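You operate a simulated robot arm through the tools that you are given. There is no shell and no other tool.

You are at the controls of a simulated robot arm. One attempt, no reset.

Task
Shut the feed tap and wipe the dust from under the wax carriage.
Fine: raise the roller before you push the carriage in; wipe with the grey cloth, then draw the carriage out; put the cloth back; its oranges stay on it and get no wax; spill nothing. Where these are worked on the way, their far stop is far enough and under half their travel is too little: wax carriage. What is to be rubbed or washed off counts as gone when no trace of it is left.

Only the result counts: the job must be done as asked and must still hold three seconds after the hand-in. Knocking over, shifting, dropping, spilling or breaking anything else fails it. Flat cloth is picked up by pressing the open fingertips on it (5 to 10 N) and closing them slowly along it; thin cloth reads only 2 to 8 mm in the jaws.

Robot
A 6-joint arm with a four-finger gripper, fixed in place. Base frame: the origin is on the floor under the middle of its stand, x ahead of it, y to its left, z up. Readings come in mm, degrees, newtons and seconds.
With the tool pointing down near the work surface it reaches from about 480 to 920 mm from the base axis. Its first joint turns from -166.0 to 166.0 degrees. Payload 3.43 kg.
The TCP is the grasp point between the finger pads, 30 mm short of the fingertips. In the tool frame z runs along the fingers and y along their closing line. The gripper opens to 120 mm; its body begins 85 mm behind the TCP.
Orientation is told as [roll, pitch, yaw] about the base's x, y, z axes, in that order, counted from this pose: with the fingers straight down and closing along the base's y, the tool's x points along the base's -x, its y along +y and its z along -z.

Tools
- The arm moves only by the tool send_rows. Its argument "rows" is a list of rows, each a list of 3 entries, a list of its own where there are three numbers: the turn, a rotation vector about the tool's x, y, z in degrees, then the shift along the tool's x, y, z in mm, then the finger opening in mm, from 0 to 120. In form: [[[ax, ay, az], [x, y, z], hand], ...]. A call has 1 to 20 rows; each row is the pose to reach, as a shift and turn from the pose commanded when the call began, along the tool's axes at that moment. A row lasts 0.2 s, in which the tool goes at most 50 mm and 8.6 degrees; a call with a longer step from one row to the next is refused whole, and so is a gripper value outside its range. Where a pose cannot be reached the arm comes as near as it can. A force on the tool above 90 N (or 10 N above the force at the start of the call, whichever is more), or a blocked arm, ends the call early, and 0.2 s more pass. The fingers move at their own pace (about 136.2 mm/s each) and stop on an object; they squeeze with about 21 N. The grip force told is the motor's: it shows also when the fingers shut on nothing. Time passes only in rows, and 0.2 s behind the last, so rows that repeat a pose let the fingers close. The reply holds the time, the measured pose of the TCP, the force on the tool along the base axes, the opening and the grip force, in the units named above and with some noise, with the torque about the TCP (base axes, N m) and any sound that the robot's microphone picked up, and new pictures: "views" is both (left out), scene, wrist or none.
- Cameras (640 x 400 px; columns grow to the right, rows downward): "scene" is fixed at [399.2, -500.5, 1585.1]; the picture's right is [0.78, -0.63, 0.00], its down [-0.53, -0.65, -0.55] and it looks along [0.35, 0.43, -0.84] (base axes); focal length 270 px, centre (320, 200). "wrist" rides on the gripper at [71, -17, -120] in the tool frame; the picture's right is [0.23, 0.97, 0.00], its down [-0.81, 0.19, -0.55] and it looks along [-0.54, 0.13, 0.83] (tool axes); focal length 275 px, centre (320, 200). There is no depth. A picture from a camera that has moved, and an enlarged one, comes with that camera's place and axes in the base frame and with its lens.
- slide_trunk(by): moves the trunk up (or, below 0, down) by that many mm; the arm rides with it, the base frame stays. It gives what a move gives, with no picture.
- close_up(camera, box): a new picture of the part [left, top, right, bottom] of that camera's present view, enlarged. The clock stands still meanwhile.
- finish_job(): hands the job in; it is judged then, once.

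Nothing tells you positions but the pictures and the camera data. Unless the task says otherwise, let go and move clear before handing in.

The tools are called after "Call:" by a JSON object that holds its "fn" and its "kwargs". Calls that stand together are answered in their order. send_rows: Moves the arm, as the interface text tells. Its arguments: {"type":"object","properties":{"rows":{"type":"array"},"views":{"type":"string","enum":["both","scene","wrist","none"]}},"required":["rows"]} The other tools are called the same way: slide_trunk (by) moves the trunk up or down; close_up (camera, box) takes an enlarged picture of a part of a camera's view; finish_job () hands the job in.

At the start:

```text
t: 0.0
tool_pos: [455.0, -225.5, 1333.0]
tcp_rot: [0.1, -0.1, 0.1]
force: [0.0, -0.9, 0.8]
moment: [0.03, 0.01, -0.01]
grip_width: 120.4
gripper_force: 0.0
trunk travel left (down, up): [-150.0, 390.0]
```

scene: 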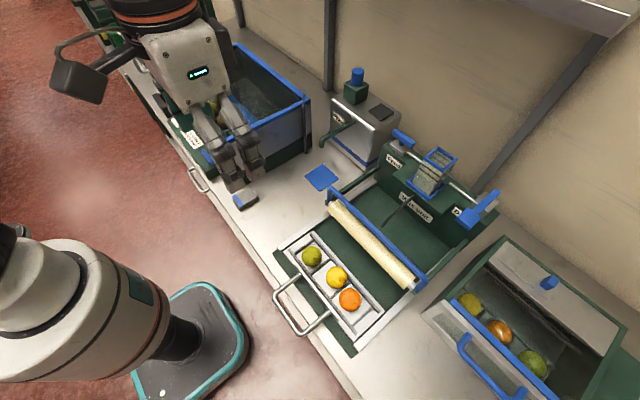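
wrist: 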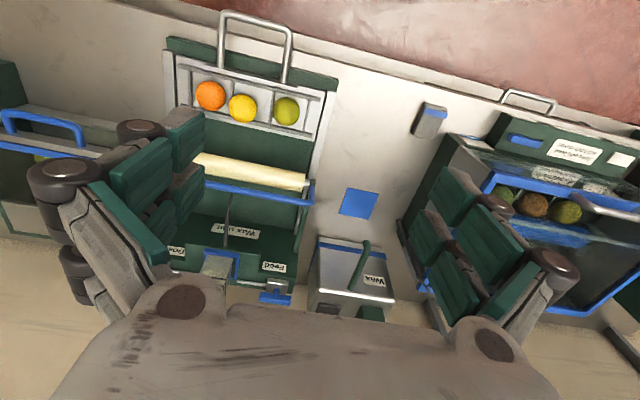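

I see a wax unit with a tray of three oranges, a roller, a blue lever and a feed tap. To its left are a blue cloth and another machine. I'll take close-ups before moving anything.

Call:
{"fn": "close_up", "kwargs": {"camera": "scene", "box": [260, 120, 520, 360]}}

Call:
{"fn": "close_up", "kwargs": {"camera": "scene", "box": [300, 50, 520, 240]}}

Call:
{"fn": "close_up", "kwargs": {"camera": "scene", "box": [100, 20, 340, 220]}}

Call:
{"fn": "close_up", "kwargs": {"camera": "wrist", "box": [140, 0, 460, 330]}}

```text
1.67 times, centred on (390, 240) of scene
camera zoom: at [399.2, -500.5, 1585.1], right [0.78, -0.63, 0.0], down [-0.53, -0.65, -0.55], along [0.35, 0.43, -0.84], focal length 449 px, centre (203, 133)
```

zoom: 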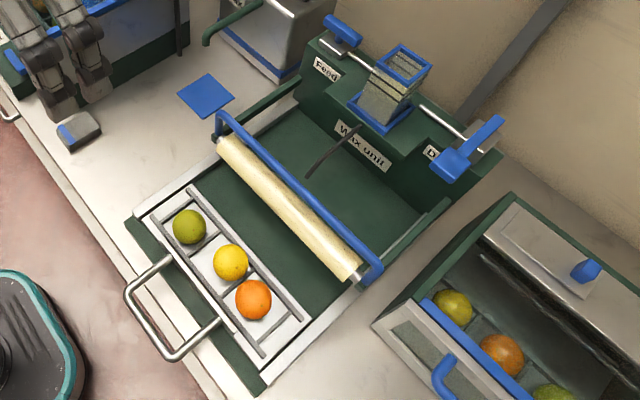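

```text
2.11 times, centred on (410, 145) of scene
camera zoom: at [399.2, -500.5, 1585.1], right [0.78, -0.63, 0.0], down [-0.53, -0.65, -0.55], along [0.35, 0.43, -0.84], focal length 568 px, centre (130, 316)
```

zoom: 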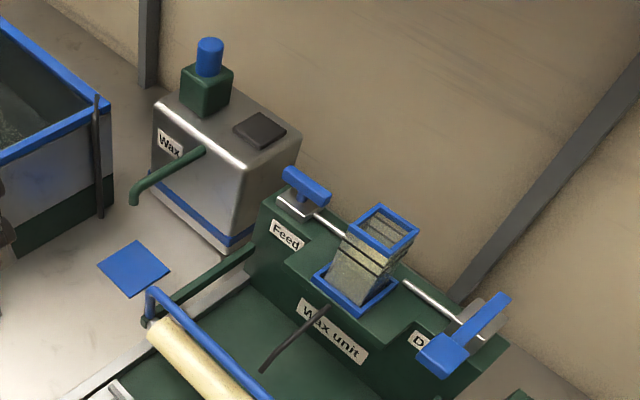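

```text
2.00 times, centred on (220, 120) of scene
camera zoom: at [399.2, -500.5, 1585.1], right [0.78, -0.63, 0.0], down [-0.53, -0.65, -0.55], along [0.35, 0.43, -0.84], focal length 539 px, centre (520, 360)
```

zoom: 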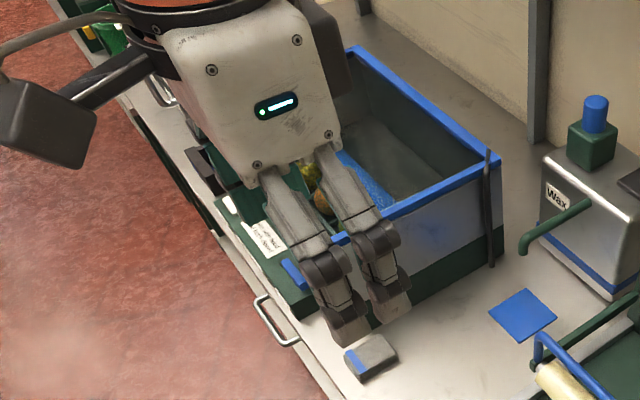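

```text
1.21 times, centred on (300, 165) of wrist
camera zoom: at [383.7, -243.5, 1452.7], right [-0.23, 0.97, 0.0], down [0.81, 0.19, 0.55], along [0.54, 0.13, -0.83], focal length 334 px, centre (344, 242)
```

zoom: 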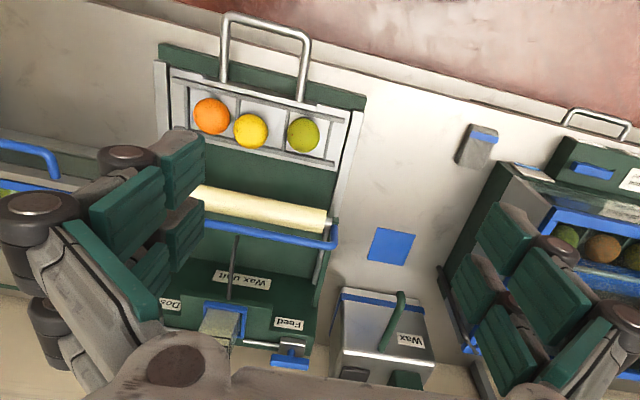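

The counter seems to be at about z 820, and a blue cloth lies on it near (778, -40). I still need to find the grey cloth and read the labels, so I'm zooming in further.

Call:
{"fn": "close_up", "kwargs": {"camera": "scene", "box": [370, 110, 510, 240]}}

Call:
{"fn": "close_up", "kwargs": {"camera": "scene", "box": [310, 60, 420, 170]}}

Call:
{"fn": "close_up", "kwargs": {"camera": "scene", "box": [420, 220, 640, 400]}}

Call:
{"fn": "close_up", "kwargs": {"camera": "wrist", "box": [400, 80, 640, 330]}}

Call:
{"fn": "close_up", "kwargs": {"camera": "scene", "box": [265, 220, 425, 360]}}

Call:
{"fn": "close_up", "kwargs": {"camera": "scene", "box": [40, 0, 240, 120]}}

```text
3.08 times, centred on (440, 175) of scene
camera zoom: at [399.2, -500.5, 1585.1], right [0.78, -0.63, 0.0], down [-0.53, -0.65, -0.55], along [0.35, 0.43, -0.84], focal length 830 px, centre (-49, 277)
```

zoom: 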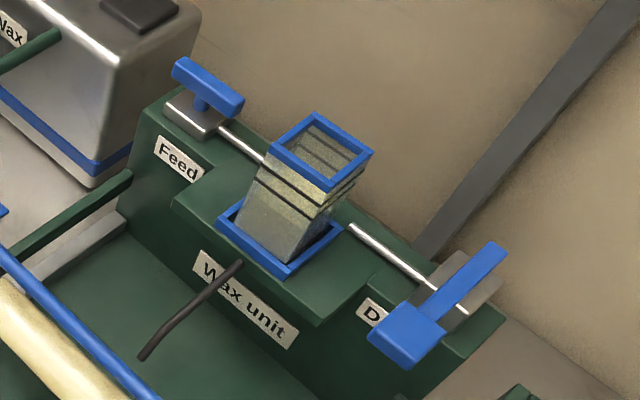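

```text
3.64 times, centred on (365, 115) of scene
camera zoom: at [399.2, -500.5, 1585.1], right [0.78, -0.63, 0.0], down [-0.53, -0.65, -0.55], along [0.35, 0.43, -0.84], focal length 981 px, centre (156, 509)
```

zoom: 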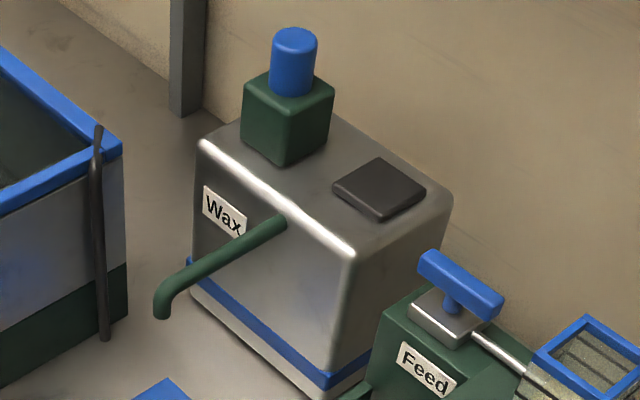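

```text
2.22 times, centred on (530, 310) of scene
camera zoom: at [399.2, -500.5, 1585.1], right [0.78, -0.63, 0.0], down [-0.53, -0.65, -0.55], along [0.35, 0.43, -0.84], focal length 599 px, centre (-147, -44)
```

zoom: 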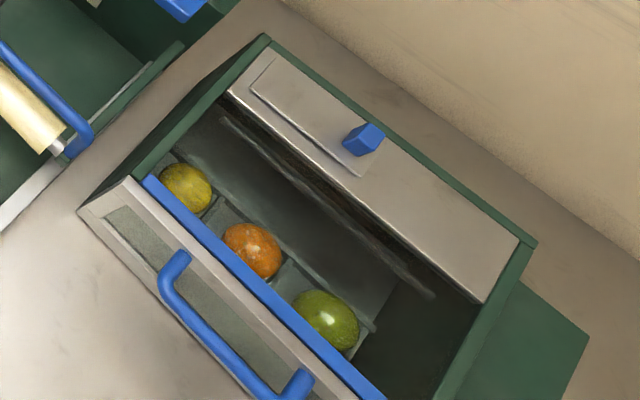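

```text
1.60 times, centred on (520, 205) of wrist
camera zoom: at [383.7, -243.5, 1452.7], right [-0.23, 0.97, 0.0], down [0.81, 0.19, 0.55], along [0.54, 0.13, -0.83], focal length 440 px, centre (0, 192)
```

zoom: 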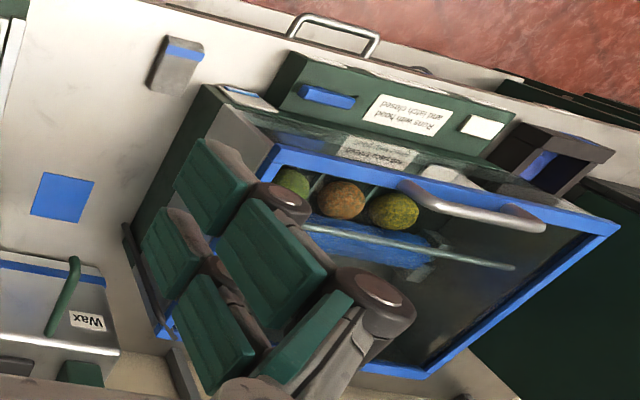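

```text
2.86 times, centred on (345, 290) of scene
camera zoom: at [399.2, -500.5, 1585.1], right [0.78, -0.63, 0.0], down [-0.53, -0.65, -0.55], along [0.35, 0.43, -0.84], focal length 770 px, centre (249, -57)
```

zoom: 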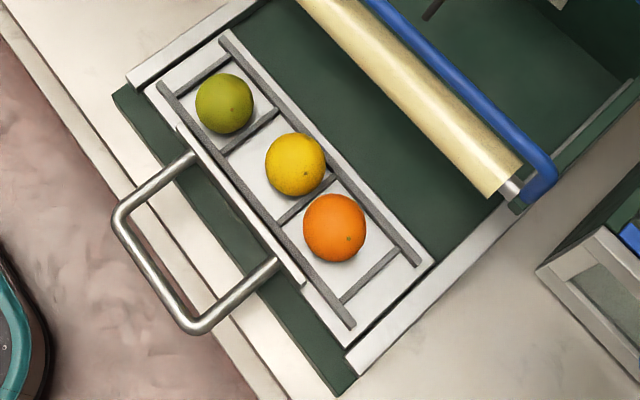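

```text
3.20 times, centred on (140, 60) of scene
camera zoom: at [399.2, -500.5, 1585.1], right [0.78, -0.63, 0.0], down [-0.53, -0.65, -0.55], along [0.35, 0.43, -0.84], focal length 863 px, centre (896, 648)
```

zoom: 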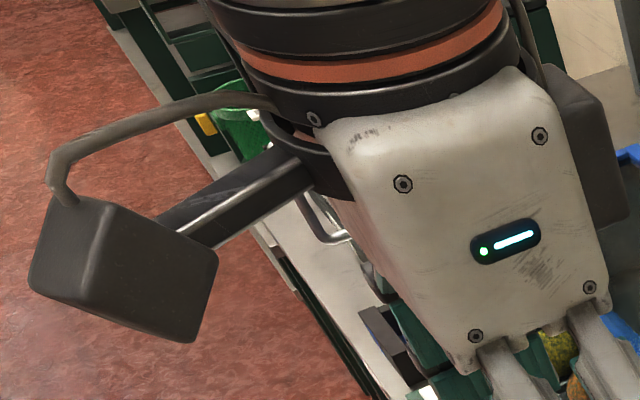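

I haven't found the grey cloth yet. The arm hides the left side of the scene, so I'll stay high and swing left to look there with the wrist camera.

Call:
{"fn": "send_rows", "kwargs": {"rows": [[[0, 0, 0], [0, 45, 0], 120], [[0, 0, 0], [0, 90, 0], 120], [[0, 0, 0], [0, 135, 0], 120], [[0, 0, 0], [0, 180, 0], 120], [[0, 0, 0], [0, 225, 0], 120], [[0, 0, 0], [0, 270, 0], 120], [[0, 0, 0], [0, 315, 0], 120], [[0, 0, 0], [0, 360, 0], 120], [[0, 0, 0], [0, 405, 0], 120], [[0, 0, 0], [0, 450, 0], 120]]}}

```text
t: 2.2
tool_pos: [472.1, 206.2, 1333.2]
tcp_rot: [0.0, 0.1, -2.6]
force: [0.6, -0.1, -0.4]
moment: [0.02, 0.01, -0.01]
grip_width: 120.1
gripper_force: 0.1
trunk travel left (down, up): [-150.0, 390.0]
camera wrist: at [400.2, 193.2, 1452.7], right [-0.19, 0.98, 0.0], down [0.82, 0.16, 0.55], along [0.54, 0.1, -0.83], focal length 275 px, centre (320, 200)
```

scene: 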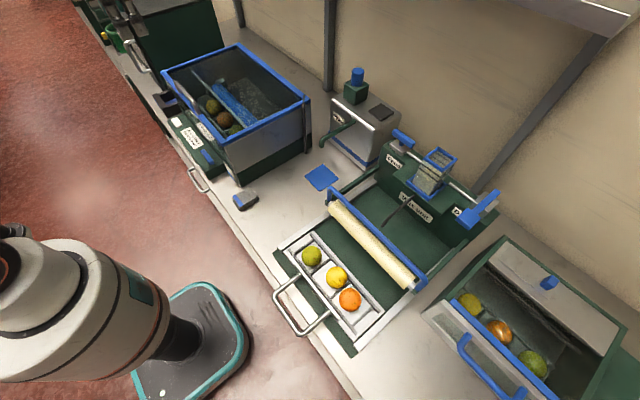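
wrist: 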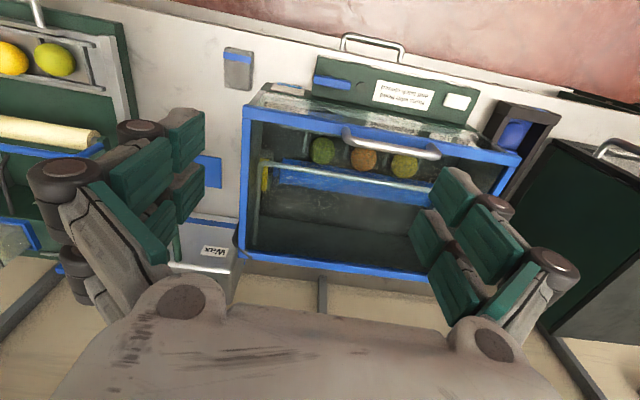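

Call:
{"fn": "close_up", "kwargs": {"camera": "scene", "box": [60, 0, 260, 130]}}

Call:
{"fn": "close_up", "kwargs": {"camera": "scene", "box": [150, 30, 330, 220]}}

Call:
{"fn": "close_up", "kwargs": {"camera": "wrist", "box": [200, 20, 580, 280]}}

Call:
{"fn": "close_up", "kwargs": {"camera": "scene", "box": [210, 150, 350, 240]}}

```text
3.08 times, centred on (160, 65) of scene
camera zoom: at [399.2, -500.5, 1585.1], right [0.78, -0.63, 0.0], down [-0.53, -0.65, -0.55], along [0.35, 0.43, -0.84], focal length 830 px, centre (812, 615)
```

zoom: 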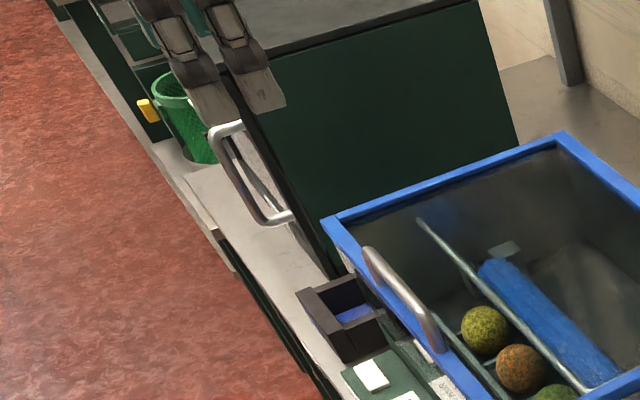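

```text
2.11 times, centred on (240, 125) of scene
camera zoom: at [399.2, -500.5, 1585.1], right [0.78, -0.63, 0.0], down [-0.53, -0.65, -0.55], along [0.35, 0.43, -0.84], focal length 568 px, centre (488, 358)
```

zoom: 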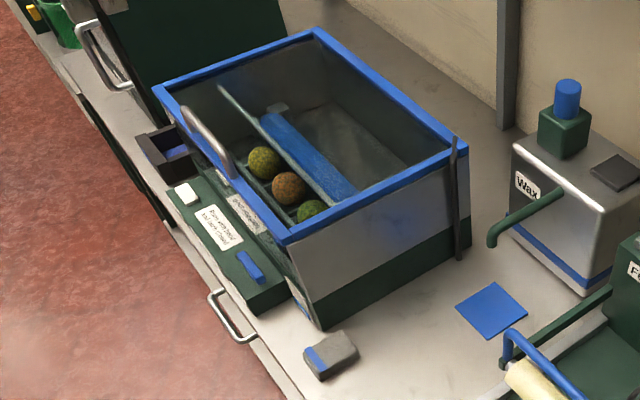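

```text
1.54 times, centred on (390, 150) of wrist
camera zoom: at [400.2, 193.2, 1452.7], right [-0.19, 0.98, 0.0], down [0.82, 0.16, 0.55], along [0.54, 0.1, -0.83], focal length 424 px, centre (212, 277)
```

zoom: 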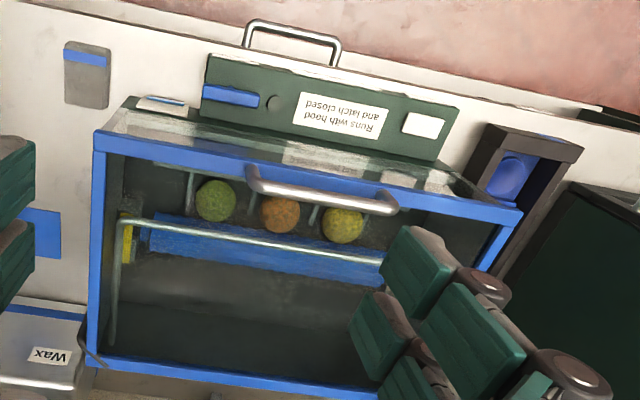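

```text
4.44 times, centred on (280, 195) of scene
camera zoom: at [399.2, -500.5, 1585.1], right [0.78, -0.63, 0.0], down [-0.53, -0.65, -0.55], along [0.35, 0.43, -0.84], focal length 1198 px, centre (498, 222)
```

zoom: 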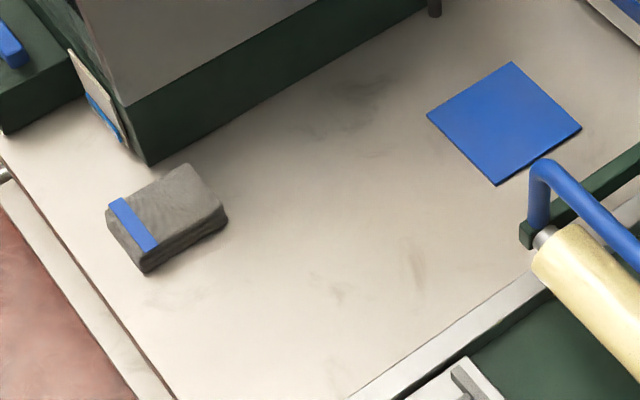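

The grey cloth looks like the folded pad with a blue band at about (517, 43), and I still need to confirm that. Next I'll look at the wax unit from closer up.

Call:
{"fn": "send_rows", "kwargs": {"rows": [[[0, 0, 0], [0, -45, 0], 120], [[0, 0, 0], [0, -90, 0], 120], [[0, 0, 0], [0, -135, 0], 120], [[0, 0, 0], [0, -180, 0], 120], [[0, 0, 0], [0, -225, 0], 120], [[0, 0, 0], [0, -270, 0], 120], [[0, 0, 0], [0, -315, 0], 120], [[0, 0, 0], [0, -360, 0], 120], [[0, 0, 0], [0, -405, 0], 120], [[0, 0, 0], [0, -450, 0], 120], [[0, 0, 0], [0, -495, 20], 120], [[0, 0, 0], [0, -535, 40], 120], [[0, 0, 0], [0, -565, 60], 120], [[0, 0, 0], [0, -565, 100], 120], [[0, 0, 0], [0, -565, 100], 120]]}}

```text
t: 5.4
tool_pos: [457.1, -344.2, 1233.3]
tcp_rot: [-0.1, 0.0, 0.0]
force: [0.0, 0.4, 0.2]
moment: [0.01, -0.01, 0.01]
grip_width: 120.0
gripper_force: 0.1
trunk travel left (down, up): [-150.0, 390.0]
camera wrist: at [385.0, -362.1, 1353.6], right [-0.23, 0.97, 0.0], down [0.81, 0.19, 0.55], along [0.54, 0.13, -0.83], focal length 275 px, centre (320, 200)
```

scene: 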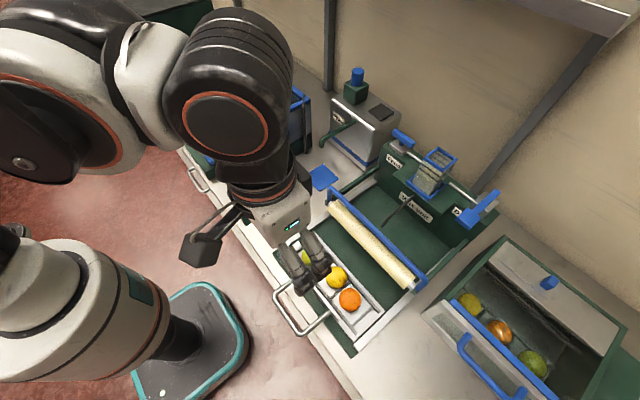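
wrist: 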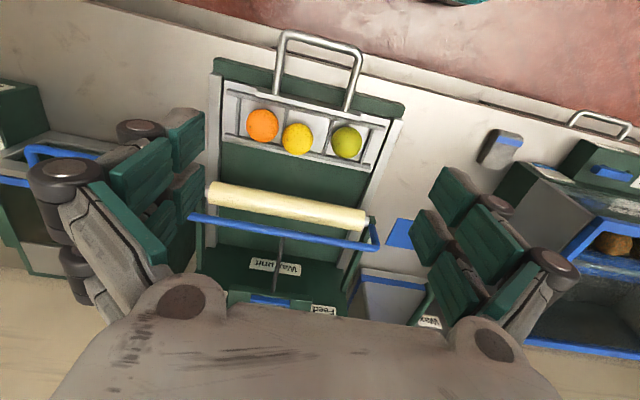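

Call:
{"fn": "close_up", "kwargs": {"camera": "wrist", "box": [180, 20, 420, 320]}}

Call:
{"fn": "close_up", "kwargs": {"camera": "wrist", "box": [180, 160, 400, 310]}}

Call:
{"fn": "close_up", "kwargs": {"camera": "scene", "box": [310, 140, 470, 300]}}

```text
1.33 times, centred on (300, 170) of wrist
camera zoom: at [385.0, -362.1, 1353.6], right [-0.23, 0.97, 0.0], down [0.81, 0.19, 0.55], along [0.54, 0.13, -0.83], focal length 367 px, centre (347, 240)
```

zoom: 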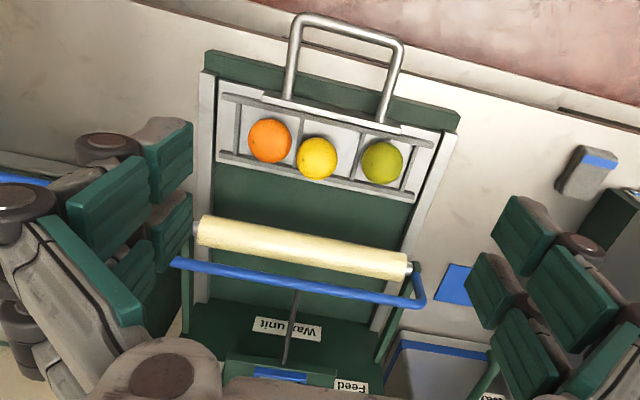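

```text
2.67 times, centred on (290, 235) of wrist
camera zoom: at [385.0, -362.1, 1353.6], right [-0.23, 0.97, 0.0], down [0.81, 0.19, 0.55], along [0.54, 0.13, -0.83], focal length 734 px, centre (400, 107)
```

zoom: 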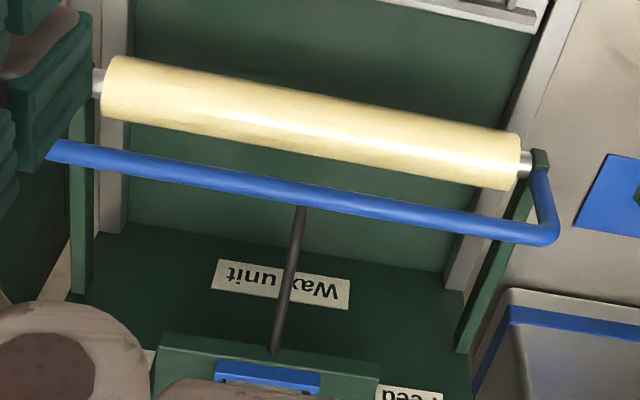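

```text
2.50 times, centred on (390, 220) of scene
camera zoom: at [399.2, -500.5, 1585.1], right [0.78, -0.63, 0.0], down [-0.53, -0.65, -0.55], along [0.35, 0.43, -0.84], focal length 674 px, centre (145, 150)
```

zoom: 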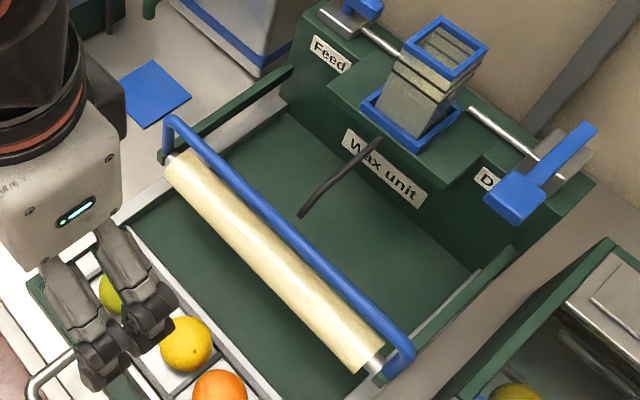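

The roller sits on green arms that pivot at the back, with a blue bail bar at about (684, -190 to -507, 1008). I'll tilt the tool forward and look at the Feed tap.

Call:
{"fn": "send_rows", "kwargs": {"rows": [[[0, -8, 0], [-15, 35, -10], 120], [[0, -16, 0], [-30, 70, -20], 120], [[0, -24, 0], [-45, 100, -30], 120], [[0, -30, 0], [-60, 114, -40], 120], [[0, -30, 0], [-60, 114, -40], 120]]}}

```text
t: 6.6
tool_pos: [524.8, -231.8, 1276.6]
tcp_rot: [0.0, -30.1, 0.1]
force: [-0.5, 0.1, 0.1]
moment: [0.0, 0.01, 0.01]
grip_width: 120.1
gripper_force: 0.0
trunk travel left (down, up): [-150.0, 390.0]
camera wrist: at [402.0, -248.8, 1344.5], right [-0.2, 0.97, -0.12], down [0.42, 0.19, 0.88], along [0.88, 0.13, -0.45], focal length 275 px, centre (320, 200)
```

scene: 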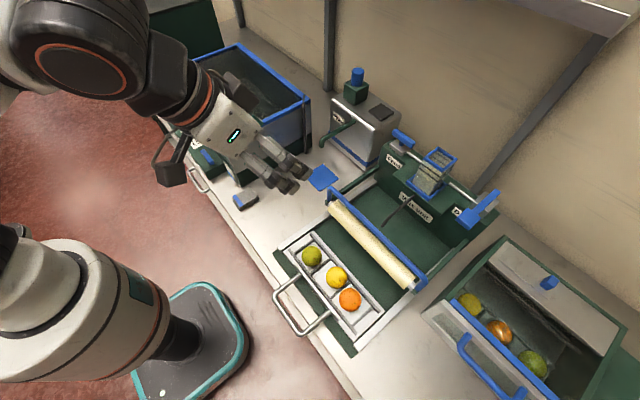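
wrist: 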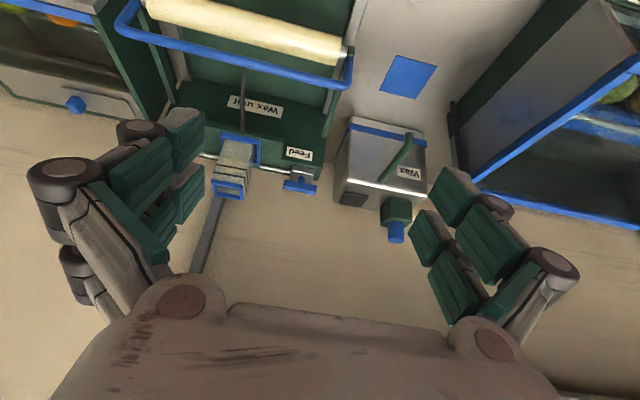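

Call:
{"fn": "close_up", "kwargs": {"camera": "wrist", "box": [190, 80, 350, 220]}}

Call:
{"fn": "close_up", "kwargs": {"camera": "scene", "box": [375, 115, 445, 185]}}

Call:
{"fn": "close_up", "kwargs": {"camera": "wrist", "box": [100, 0, 370, 150]}}

```text
2.86 times, centred on (270, 150) of wrist
camera zoom: at [402.0, -248.8, 1344.5], right [-0.2, 0.97, -0.12], down [0.42, 0.19, 0.88], along [0.88, 0.13, -0.45], focal length 786 px, centre (463, 343)
```

zoom: 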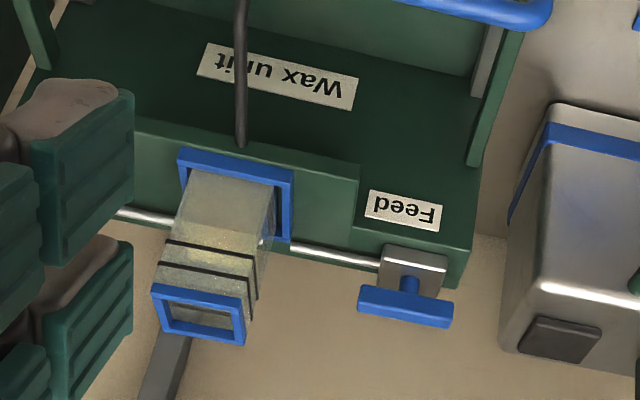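

```text
5.71 times, centred on (410, 150) of scene
camera zoom: at [399.2, -500.5, 1585.1], right [0.78, -0.63, 0.0], down [-0.53, -0.65, -0.55], along [0.35, 0.43, -0.84], focal length 1541 px, centre (-194, 486)
```

zoom: 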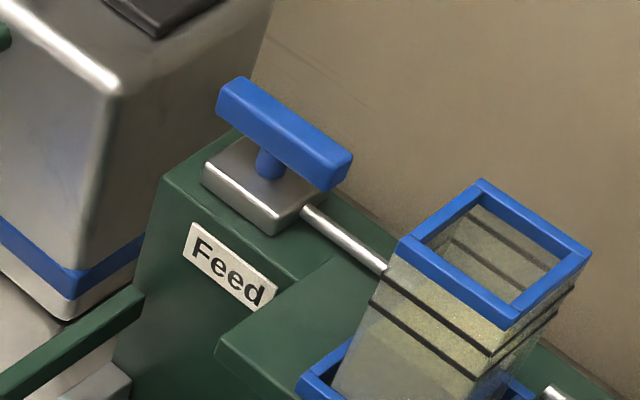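

```text
2.37 times, centred on (235, 75) of wrist
camera zoom: at [402.0, -248.8, 1344.5], right [-0.2, 0.97, -0.12], down [0.42, 0.19, 0.88], along [0.88, 0.13, -0.45], focal length 652 px, centre (522, 496)
```

zoom: 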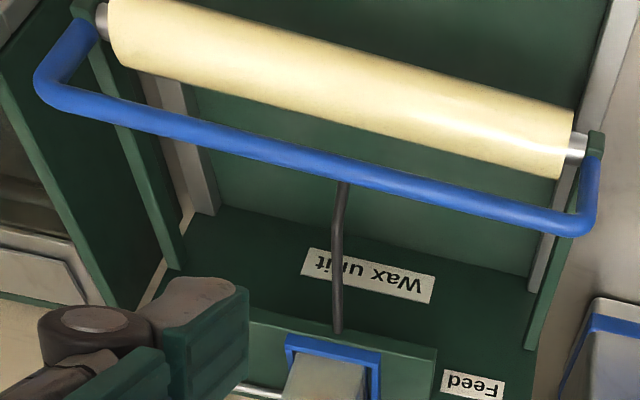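

The tap's T-bar is at about (922, -219, 1060), lined up with the pipe, so it's open. I'll straighten the tool and check how far forward it can reach at a safe height.

Call:
{"fn": "send_rows", "kwargs": {"rows": [[[0, 6, 0], [-35, 2, 23.1], 120], [[0, 12, 0], [-70, 3, 46.2], 120], [[0, 18, 0], [-105, 5, 69.3], 120], [[0, 24, 0], [-140, 7, 92.4], 120], [[0, 30, 0], [-175, 9, 115.5], 120], [[0, 30, 0], [-210, 11, 138.6], 120], [[0, 30, 0], [-245, 12, 161.7], 120], [[0, 30, 0], [-280, 13, 184.8], 120], [[0, 30, 0], [-280, 13, 184.8], 120]]}}

```text
t: 8.6
tool_pos: [830.7, -211.4, 1250.1]
tcp_rot: [0.1, 0.0, 0.2]
force: [0.0, -0.1, -0.7]
moment: [-0.01, 0.05, -0.02]
grip_width: 120.1
gripper_force: 0.0
out of reach, approached as far as the arm can: row 8, 9
trunk travel left (down, up): [-150.0, 390.0]
camera wrist: at [760.2, -228.0, 1370.1], right [-0.23, 0.97, 0.0], down [0.81, 0.19, 0.55], along [0.54, 0.13, -0.83], focal length 275 px, centre (320, 200)
```

scene: 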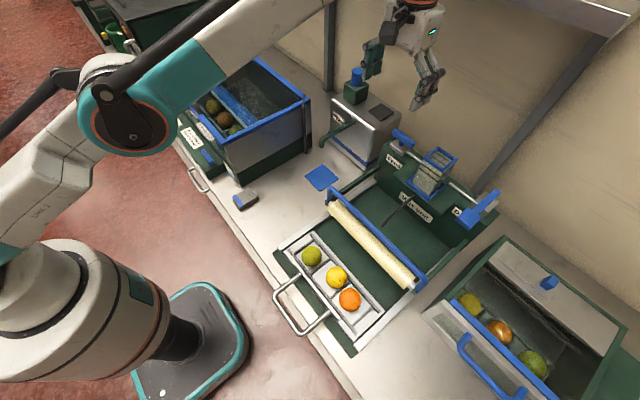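
wrist: 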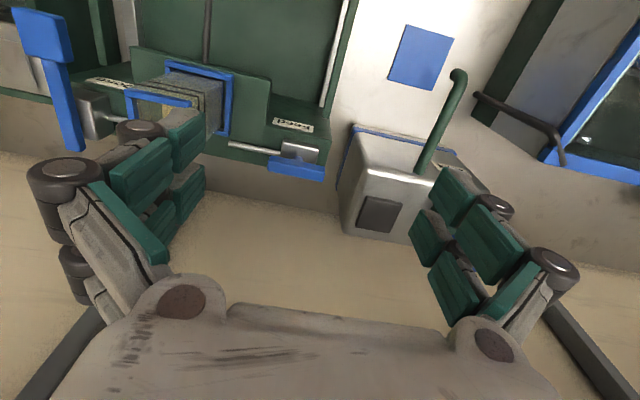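

With the tool vertical, reach here stops at a radius of about 857. The tap will need a forward tilt or a higher trunk. I'll check the finger geometry first.

Call:
{"fn": "close_up", "kwargs": {"camera": "scene", "box": [330, 0, 470, 130]}}

Call:
{"fn": "close_up", "kwargs": {"camera": "wrist", "box": [100, 40, 400, 230]}}

```text
3.08 times, centred on (400, 65) of scene
camera zoom: at [399.2, -500.5, 1585.1], right [0.78, -0.63, 0.0], down [-0.53, -0.65, -0.55], along [0.35, 0.43, -0.84], focal length 830 px, centre (74, 615)
```

zoom: 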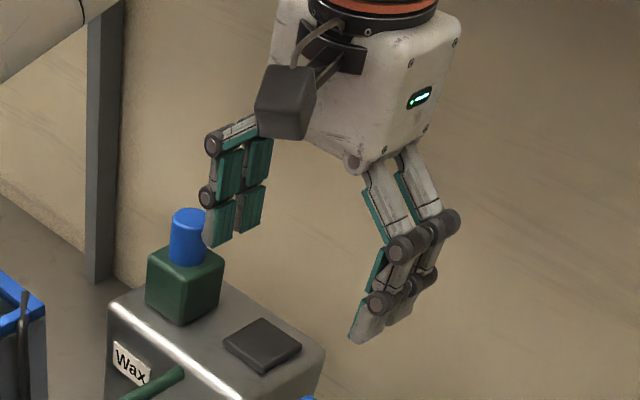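

```text
2.11 times, centred on (250, 135) of wrist
camera zoom: at [760.2, -228.0, 1370.1], right [-0.23, 0.97, 0.0], down [0.81, 0.19, 0.55], along [0.54, 0.13, -0.83], focal length 580 px, centre (467, 337)
```

zoom: 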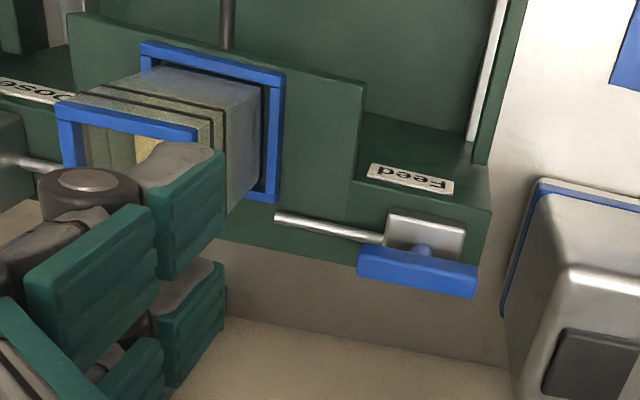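

The fingers are in two pairs. I'll check the overhead shelf before I change height.

Call:
{"fn": "close_up", "kwargs": {"camera": "scene", "box": [440, 0, 640, 130]}}

Call:
{"fn": "close_up", "kwargs": {"camera": "scene", "box": [280, 0, 640, 240]}}

```text
3.08 times, centred on (540, 65) of scene
camera zoom: at [399.2, -500.5, 1585.1], right [0.78, -0.63, 0.0], down [-0.53, -0.65, -0.55], along [0.35, 0.43, -0.84], focal length 830 px, centre (-357, 615)
```

zoom: 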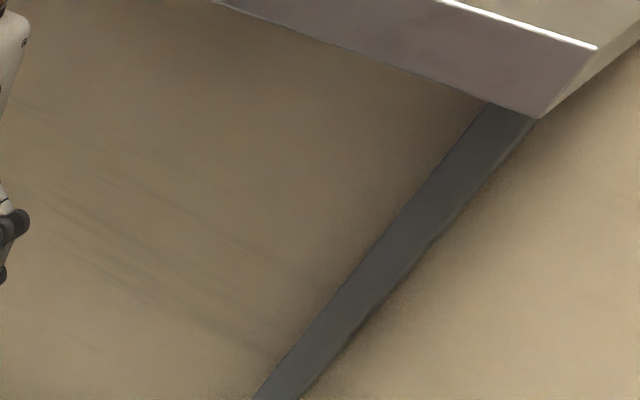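

```text
1.67 times, centred on (460, 120) of scene
camera zoom: at [399.2, -500.5, 1585.1], right [0.78, -0.63, 0.0], down [-0.53, -0.65, -0.55], along [0.35, 0.43, -0.84], focal length 449 px, centre (87, 333)
```

zoom: 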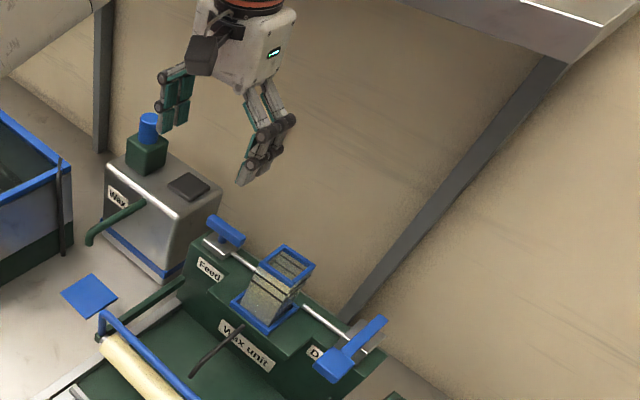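

The overhead shelf could matter when the arm reaches forward. I'll pull back and tilt the camera up to find where it is.

Call:
{"fn": "send_rows", "kwargs": {"rows": [[[0, -7, 0], [40, 0, 5], 120], [[0, -14, 0], [80, 0, 10], 120], [[0, -21, 0], [120, 0, 15], 120], [[0, -28, 0], [160, 0, 20], 120], [[0, -35, 0], [200, 0, 25], 120], [[0, -42, 0], [240, 0, 30], 120], [[0, -49, 0], [280, 0, 35], 120], [[0, -56, 0], [320, 0, 40], 120], [[0, -56, 0], [320, 0, 40], 120]]}}

```text
t: 10.6
tool_pos: [525.8, -220.5, 1213.2]
tcp_rot: [0.0, -56.0, 0.2]
force: [-1.0, 0.3, 1.2]
moment: [0.01, -0.01, 0.0]
grip_width: 120.1
gripper_force: 0.1
trunk travel left (down, up): [-150.0, 390.0]
camera wrist: at [385.4, -238.3, 1220.5], right [-0.13, 0.97, -0.19], down [-0.01, 0.19, 0.98], along [0.99, 0.13, -0.02], focal length 275 px, centre (320, 200)
```

scene: 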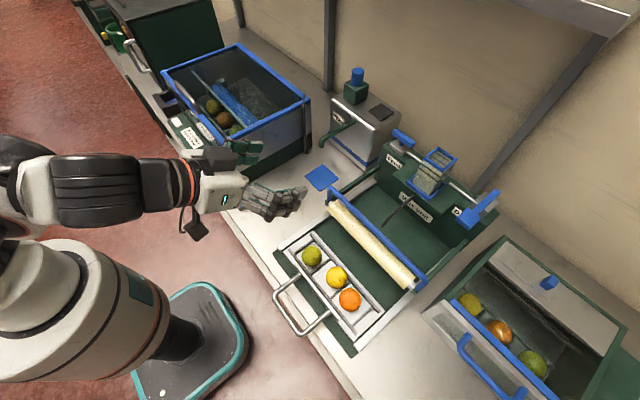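
wrist: 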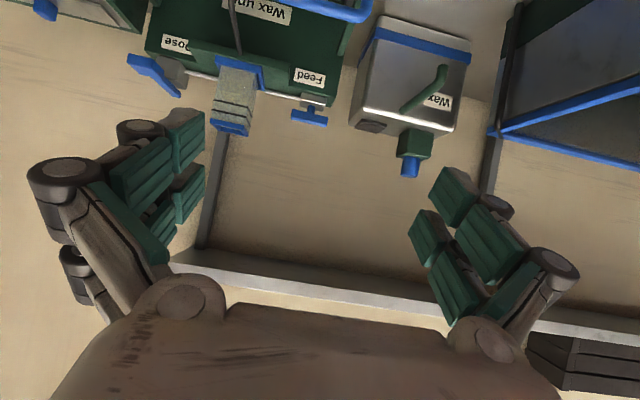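

The shelf's front edge is near x 979 at z 1390, so there's room as long as the wrist stays back. I'll raise the trunk to gain reach at tap height.

Call:
{"fn": "slide_trunk", "kwargs": {"by": 160}}

```text
t: 12.4
tool_pos: [522.6, -218.8, 1372.5]
tcp_rot: [0.0, -56.0, 0.1]
force: [-0.1, 1.3, -0.1]
moment: [-0.02, 0.0, 0.0]
grip_width: 119.9
gripper_force: 0.1
trunk travel left (down, up): [-310.0, 230.0]
```

Call:
{"fn": "send_rows", "kwargs": {"rows": [[[0, 4.9, 0], [-3.8, 3, 39.9], 100], [[0, 9.8, 0], [-7.7, 6, 79.8], 80], [[0, 14.7, 0], [-11.5, 9, 119.6], 60], [[0, 19.6, 0], [-15.4, 12, 159.5], 40], [[0, 24.5, 0], [-19.2, 15, 199.4], 20], [[0, 29.4, 0], [-23.1, 18, 239.3], 0], [[0, 34.3, 0], [-26.9, 21, 279.1], 0], [[0, 39.2, 0], [-30.8, 24, 319], 0], [[0, 44, 0], [-34.6, 27, 358.9], 0], [[0, 44, 0], [-34.6, 27, 358.9], 0]]}}

```text
t: 14.6
tool_pos: [829.6, -184.0, 1200.4]
tcp_rot: [0.0, -11.9, 0.0]
force: [-0.3, 0.1, -0.3]
moment: [-0.02, -0.02, 0.0]
grip_width: 0.0
gripper_force: 20.6
trunk travel left (down, up): [-310.0, 230.0]
camera wrist: at [734.8, -201.2, 1302.0], right [-0.23, 0.97, -0.05], down [0.68, 0.19, 0.71], along [0.7, 0.13, -0.7], focal length 275 px, centre (320, 200)
```

scene: 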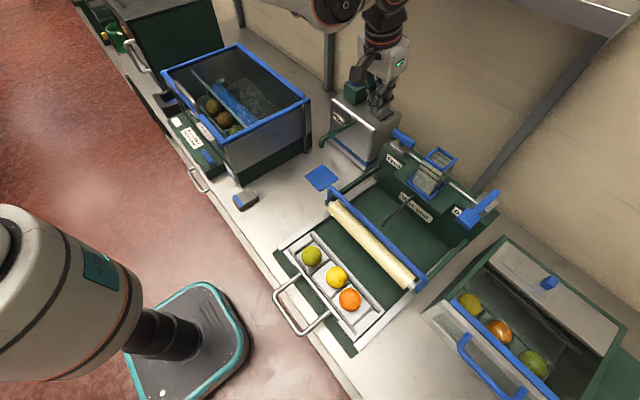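
wrist: 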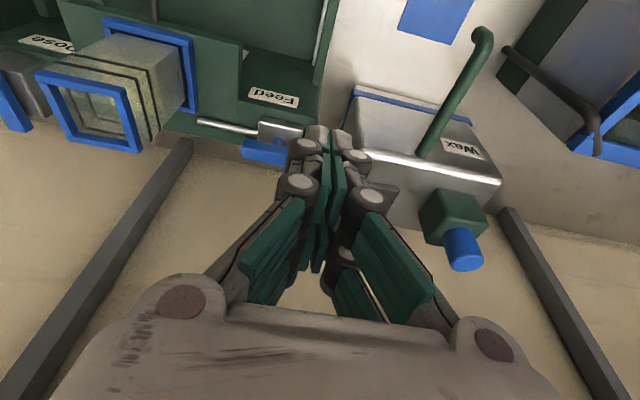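

Call:
{"fn": "send_rows", "kwargs": {"rows": [[[0, 0, 0], [0, 0, 0], 0], [[0, 0, 0], [0, 0, 0], 0]], "views": "none"}}

Call:
{"fn": "close_up", "kwargs": {"camera": "wrist", "box": [180, 60, 420, 230]}}

Call:
{"fn": "close_up", "kwargs": {"camera": "scene", "box": [330, 0, 460, 180]}}

```text
t: 15.2
tool_pos: [830.9, -185.4, 1200.2]
tcp_rot: [0.0, -12.0, 0.1]
force: [-0.3, -0.3, 0.5]
moment: [-0.03, 0.0, 0.01]
grip_width: 0.0
gripper_force: 20.8
trunk travel left (down, up): [-310.0, 230.0]
```

```text
2.35 times, centred on (300, 145) of wrist
camera zoom: at [735.3, -201.3, 1301.6], right [-0.23, 0.97, -0.05], down [0.68, 0.19, 0.71], along [0.7, 0.13, -0.7], focal length 648 px, centre (367, 329)
```

zoom: 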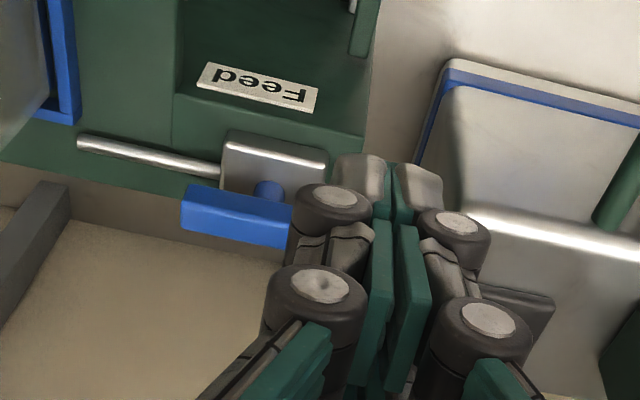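

```text
2.22 times, centred on (395, 90) of scene
camera zoom: at [399.2, -500.5, 1585.1], right [0.78, -0.63, 0.0], down [-0.53, -0.65, -0.55], along [0.35, 0.43, -0.84], focal length 599 px, centre (153, 444)
```

zoom: 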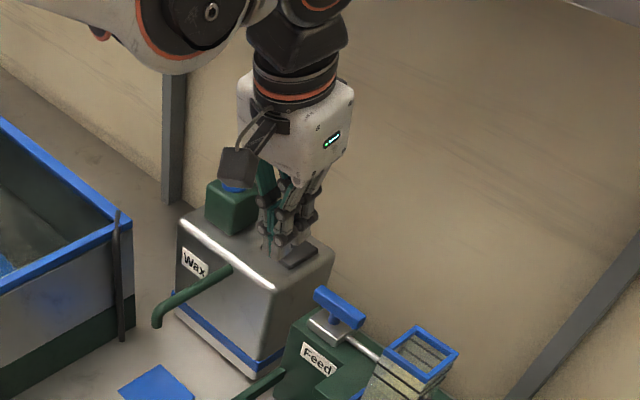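

The closed fingers are just in front of the tap, on its left side. I'll lower them to just short of the bar and recheck before I push.

Call:
{"fn": "send_rows", "kwargs": {"rows": [[[0, 0, 0], [-1.5, -1, 33], 0], [[0, 0, 0], [-3, -2, 66], 0], [[0, 0, 0], [-4.5, -4, 100], 0], [[0, 0, 0], [-6.2, -5, 134.2], 0], [[0, 0, 0], [-6.2, -5, 134.2], 0]]}}

Call:
{"fn": "close_up", "kwargs": {"camera": "scene", "box": [370, 90, 450, 190]}}

Call:
{"fn": "close_up", "kwargs": {"camera": "wrist", "box": [180, 60, 420, 230]}}

```text
t: 16.4
tool_pos: [864.2, -189.4, 1070.1]
tcp_rot: [0.0, -12.0, 0.2]
force: [0.6, -0.2, 0.4]
moment: [-0.01, 0.01, -0.01]
grip_width: 0.0
gripper_force: 21.2
trunk travel left (down, up): [-310.0, 230.0]
camera wrist: at [769.6, -207.3, 1171.3], right [-0.23, 0.97, -0.05], down [0.68, 0.19, 0.71], along [0.7, 0.13, -0.7], focal length 275 px, centre (320, 200)
```

scene: 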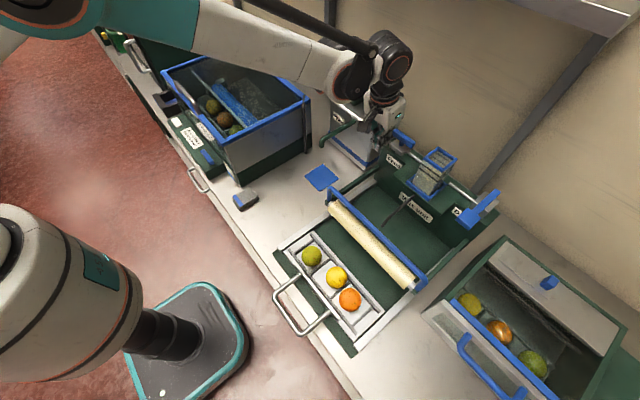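
wrist: 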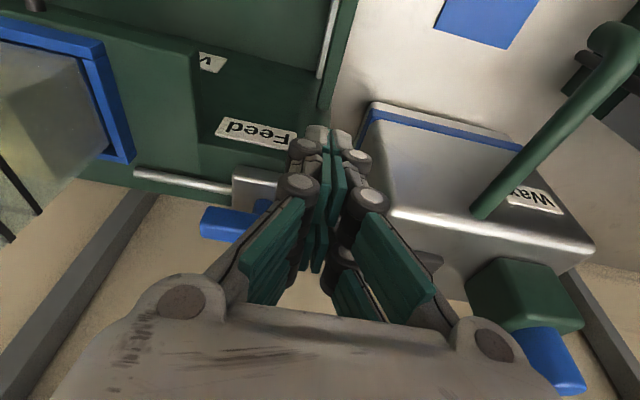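

```text
4.00 times, centred on (410, 140) of scene
camera zoom: at [399.2, -500.5, 1585.1], right [0.78, -0.63, 0.0], down [-0.53, -0.65, -0.55], along [0.35, 0.43, -0.84], focal length 1079 px, centre (-40, 440)
```

zoom: 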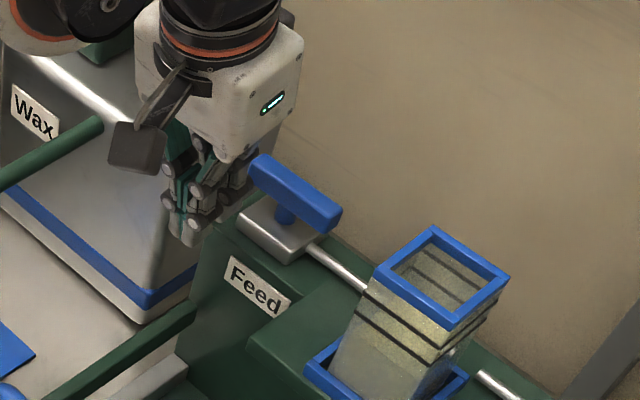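

```text
2.35 times, centred on (300, 145) of wrist
camera zoom: at [769.6, -207.3, 1171.3], right [-0.23, 0.97, -0.05], down [0.68, 0.19, 0.71], along [0.7, 0.13, -0.7], focal length 648 px, centre (367, 329)
```

zoom: 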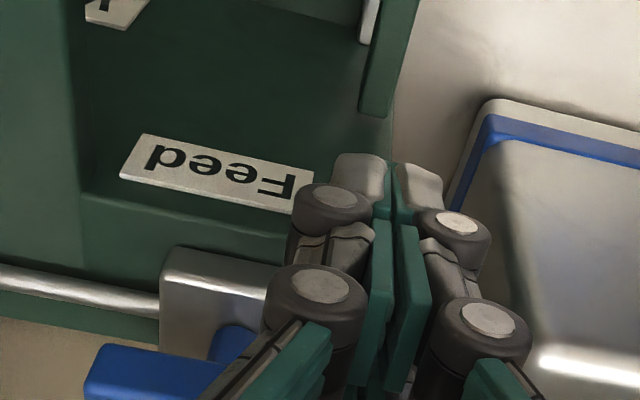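

Call:
{"fn": "send_rows", "kwargs": {"rows": [[[0, 0, 0], [-6, 0, 1.3], 0], [[0, 0, 0], [-12, 0, 2.6], 0], [[0, 0, 0], [-18, 0, 3.8], 0], [[0, 0, 0], [-24, 0, 5.1], 0], [[0, 0, 0], [-28, 0, 6], 0], [[0, 0, 0], [-28, 0, 6], 0]]}}

Call:
{"fn": "close_up", "kwargs": {"camera": "scene", "box": [370, 90, 450, 190]}}

```text
t: 17.8
tool_pos: [895.3, -188.2, 1067.7]
tcp_rot: [0.0, -12.1, 0.1]
force: [-1.0, 0.5, 0.1]
moment: [-0.02, -0.01, 0.04]
grip_width: 0.0
gripper_force: 20.4
trunk travel left (down, up): [-310.0, 230.0]
camera wrist: at [799.3, -206.3, 1171.3], right [-0.23, 0.97, -0.05], down [0.68, 0.19, 0.71], along [0.7, 0.13, -0.7], focal length 275 px, centre (320, 200)
```

scene: 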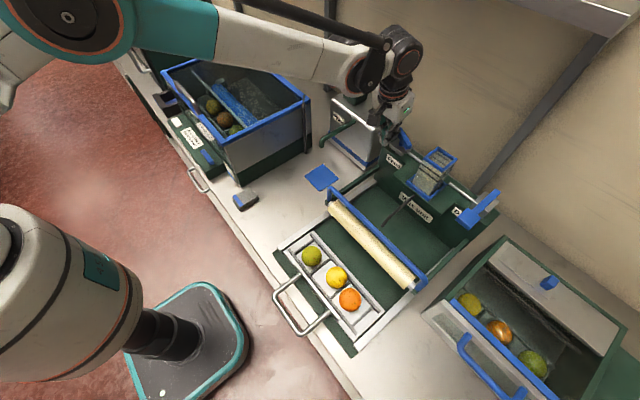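
wrist: 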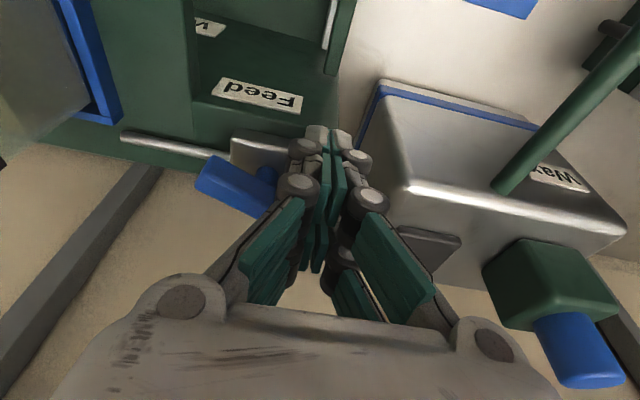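

```text
4.00 times, centred on (410, 140) of scene
camera zoom: at [399.2, -500.5, 1585.1], right [0.78, -0.63, 0.0], down [-0.53, -0.65, -0.55], along [0.35, 0.43, -0.84], focal length 1079 px, centre (-40, 440)
```

zoom: 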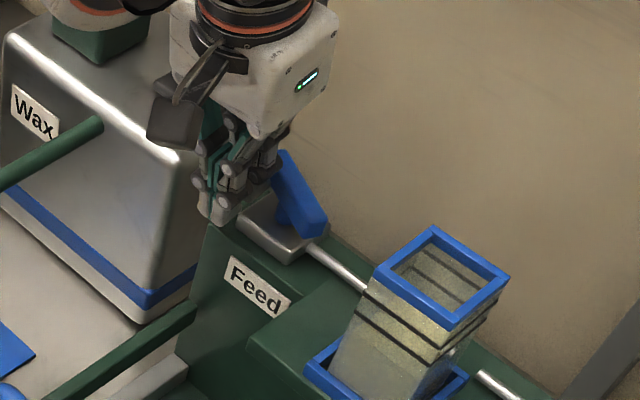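

The bar turns clockwise easily. I'll keep pushing.

Call:
{"fn": "send_rows", "kwargs": {"rows": [[[0, 0, 0], [-6, 0, 1.3], 0], [[0, 0, 0], [-12, 0, 2.6], 0], [[0, 0, 0], [-18, 0, 3.8], 0], [[0, 0, 0], [-24, 0, 5.1], 0], [[0, 0, 0], [-24, -3, 5.1], 0], [[0, 0, 0], [-24, -3, 5.1], 0]]}}

Call:
{"fn": "close_up", "kwargs": {"camera": "scene", "box": [370, 90, 450, 190]}}

Call:
{"fn": "close_up", "kwargs": {"camera": "wrist", "box": [150, 90, 390, 260]}}

```text
t: 19.2
tool_pos: [916.7, -192.3, 1069.2]
tcp_rot: [0.0, -12.0, 0.1]
force: [0.2, 2.3, 0.3]
moment: [-0.02, 0.01, 0.04]
grip_width: 0.0
gripper_force: 20.9
trunk travel left (down, up): [-310.0, 230.0]
camera wrist: at [823.0, -208.6, 1172.0], right [-0.23, 0.97, -0.05], down [0.68, 0.19, 0.71], along [0.7, 0.13, -0.7], focal length 275 px, centre (320, 200)
```

scene: 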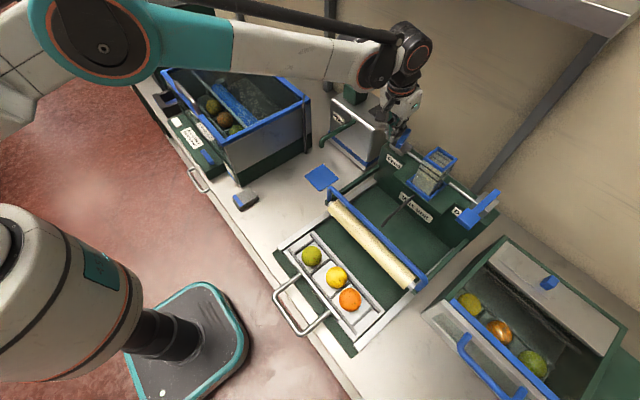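
wrist: 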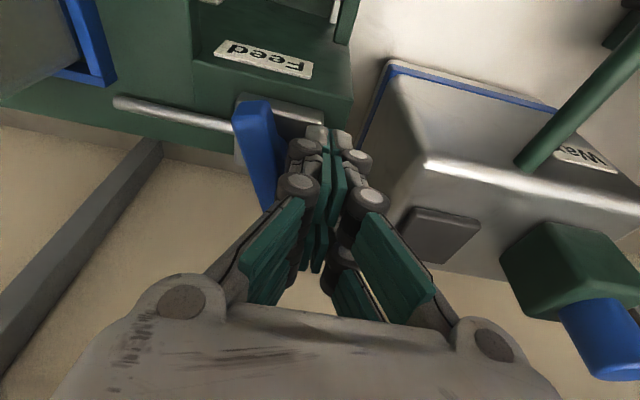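

```text
4.00 times, centred on (410, 140) of scene
camera zoom: at [399.2, -500.5, 1585.1], right [0.78, -0.63, 0.0], down [-0.53, -0.65, -0.55], along [0.35, 0.43, -0.84], focal length 1079 px, centre (-40, 440)
```

zoom: 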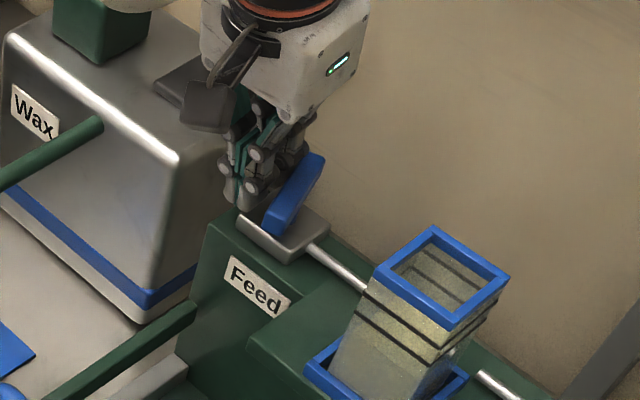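

```text
2.35 times, centred on (270, 175) of wrist
camera zoom: at [823.0, -208.6, 1172.0], right [-0.23, 0.97, -0.05], down [0.68, 0.19, 0.71], along [0.7, 0.13, -0.7], focal length 648 px, centre (438, 259)
```

zoom: 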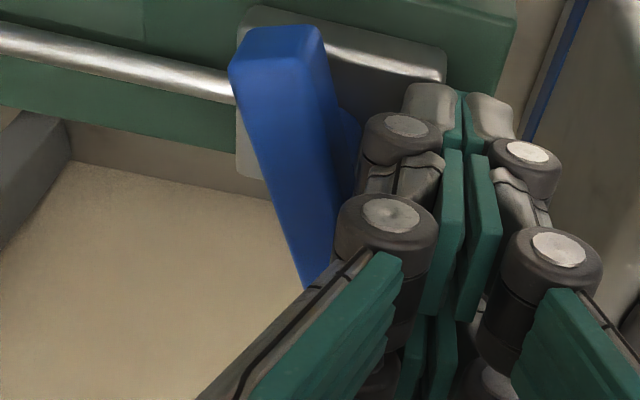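

Call:
{"fn": "send_rows", "kwargs": {"rows": [[[0, 0, 0], [0, -3, 0], 0], [[0, 0, 0], [0, -6, 0], 0], [[0, 0, 0], [0, -6, 0], 0]], "views": "wrist"}}

Call:
{"fn": "close_up", "kwargs": {"camera": "scene", "box": [370, 90, 450, 190]}}

```text
t: 20.0
tool_pos: [917.2, -195.8, 1069.9]
tcp_rot: [0.0, -11.9, 0.1]
force: [-5.6, 23.8, -5.3]
moment: [0.12, -0.01, -0.03]
grip_width: 0.0
gripper_force: 21.2
trunk travel left (down, up): [-310.0, 230.0]
camera wrist: at [823.1, -212.9, 1172.1], right [-0.23, 0.97, -0.05], down [0.68, 0.19, 0.71], along [0.7, 0.13, -0.7], focal length 275 px, centre (320, 200)
```

wrist: 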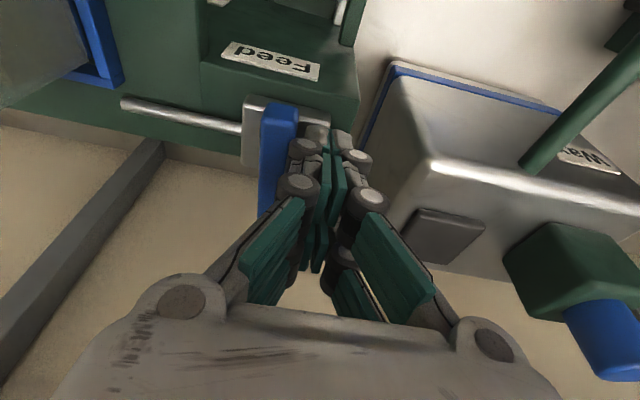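

```text
4.00 times, centred on (410, 140) of scene
camera zoom: at [399.2, -500.5, 1585.1], right [0.78, -0.63, 0.0], down [-0.53, -0.65, -0.55], along [0.35, 0.43, -0.84], focal length 1079 px, centre (-40, 440)
```

zoom: 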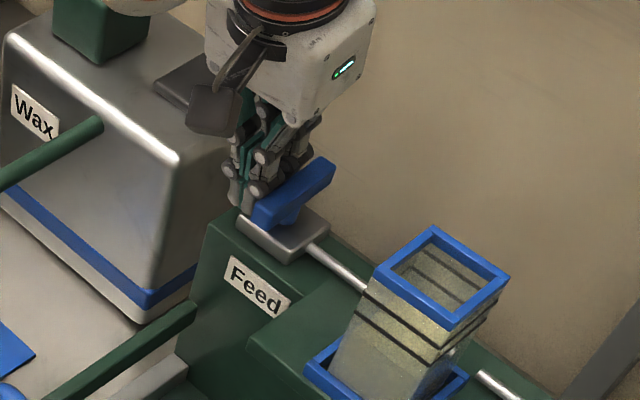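

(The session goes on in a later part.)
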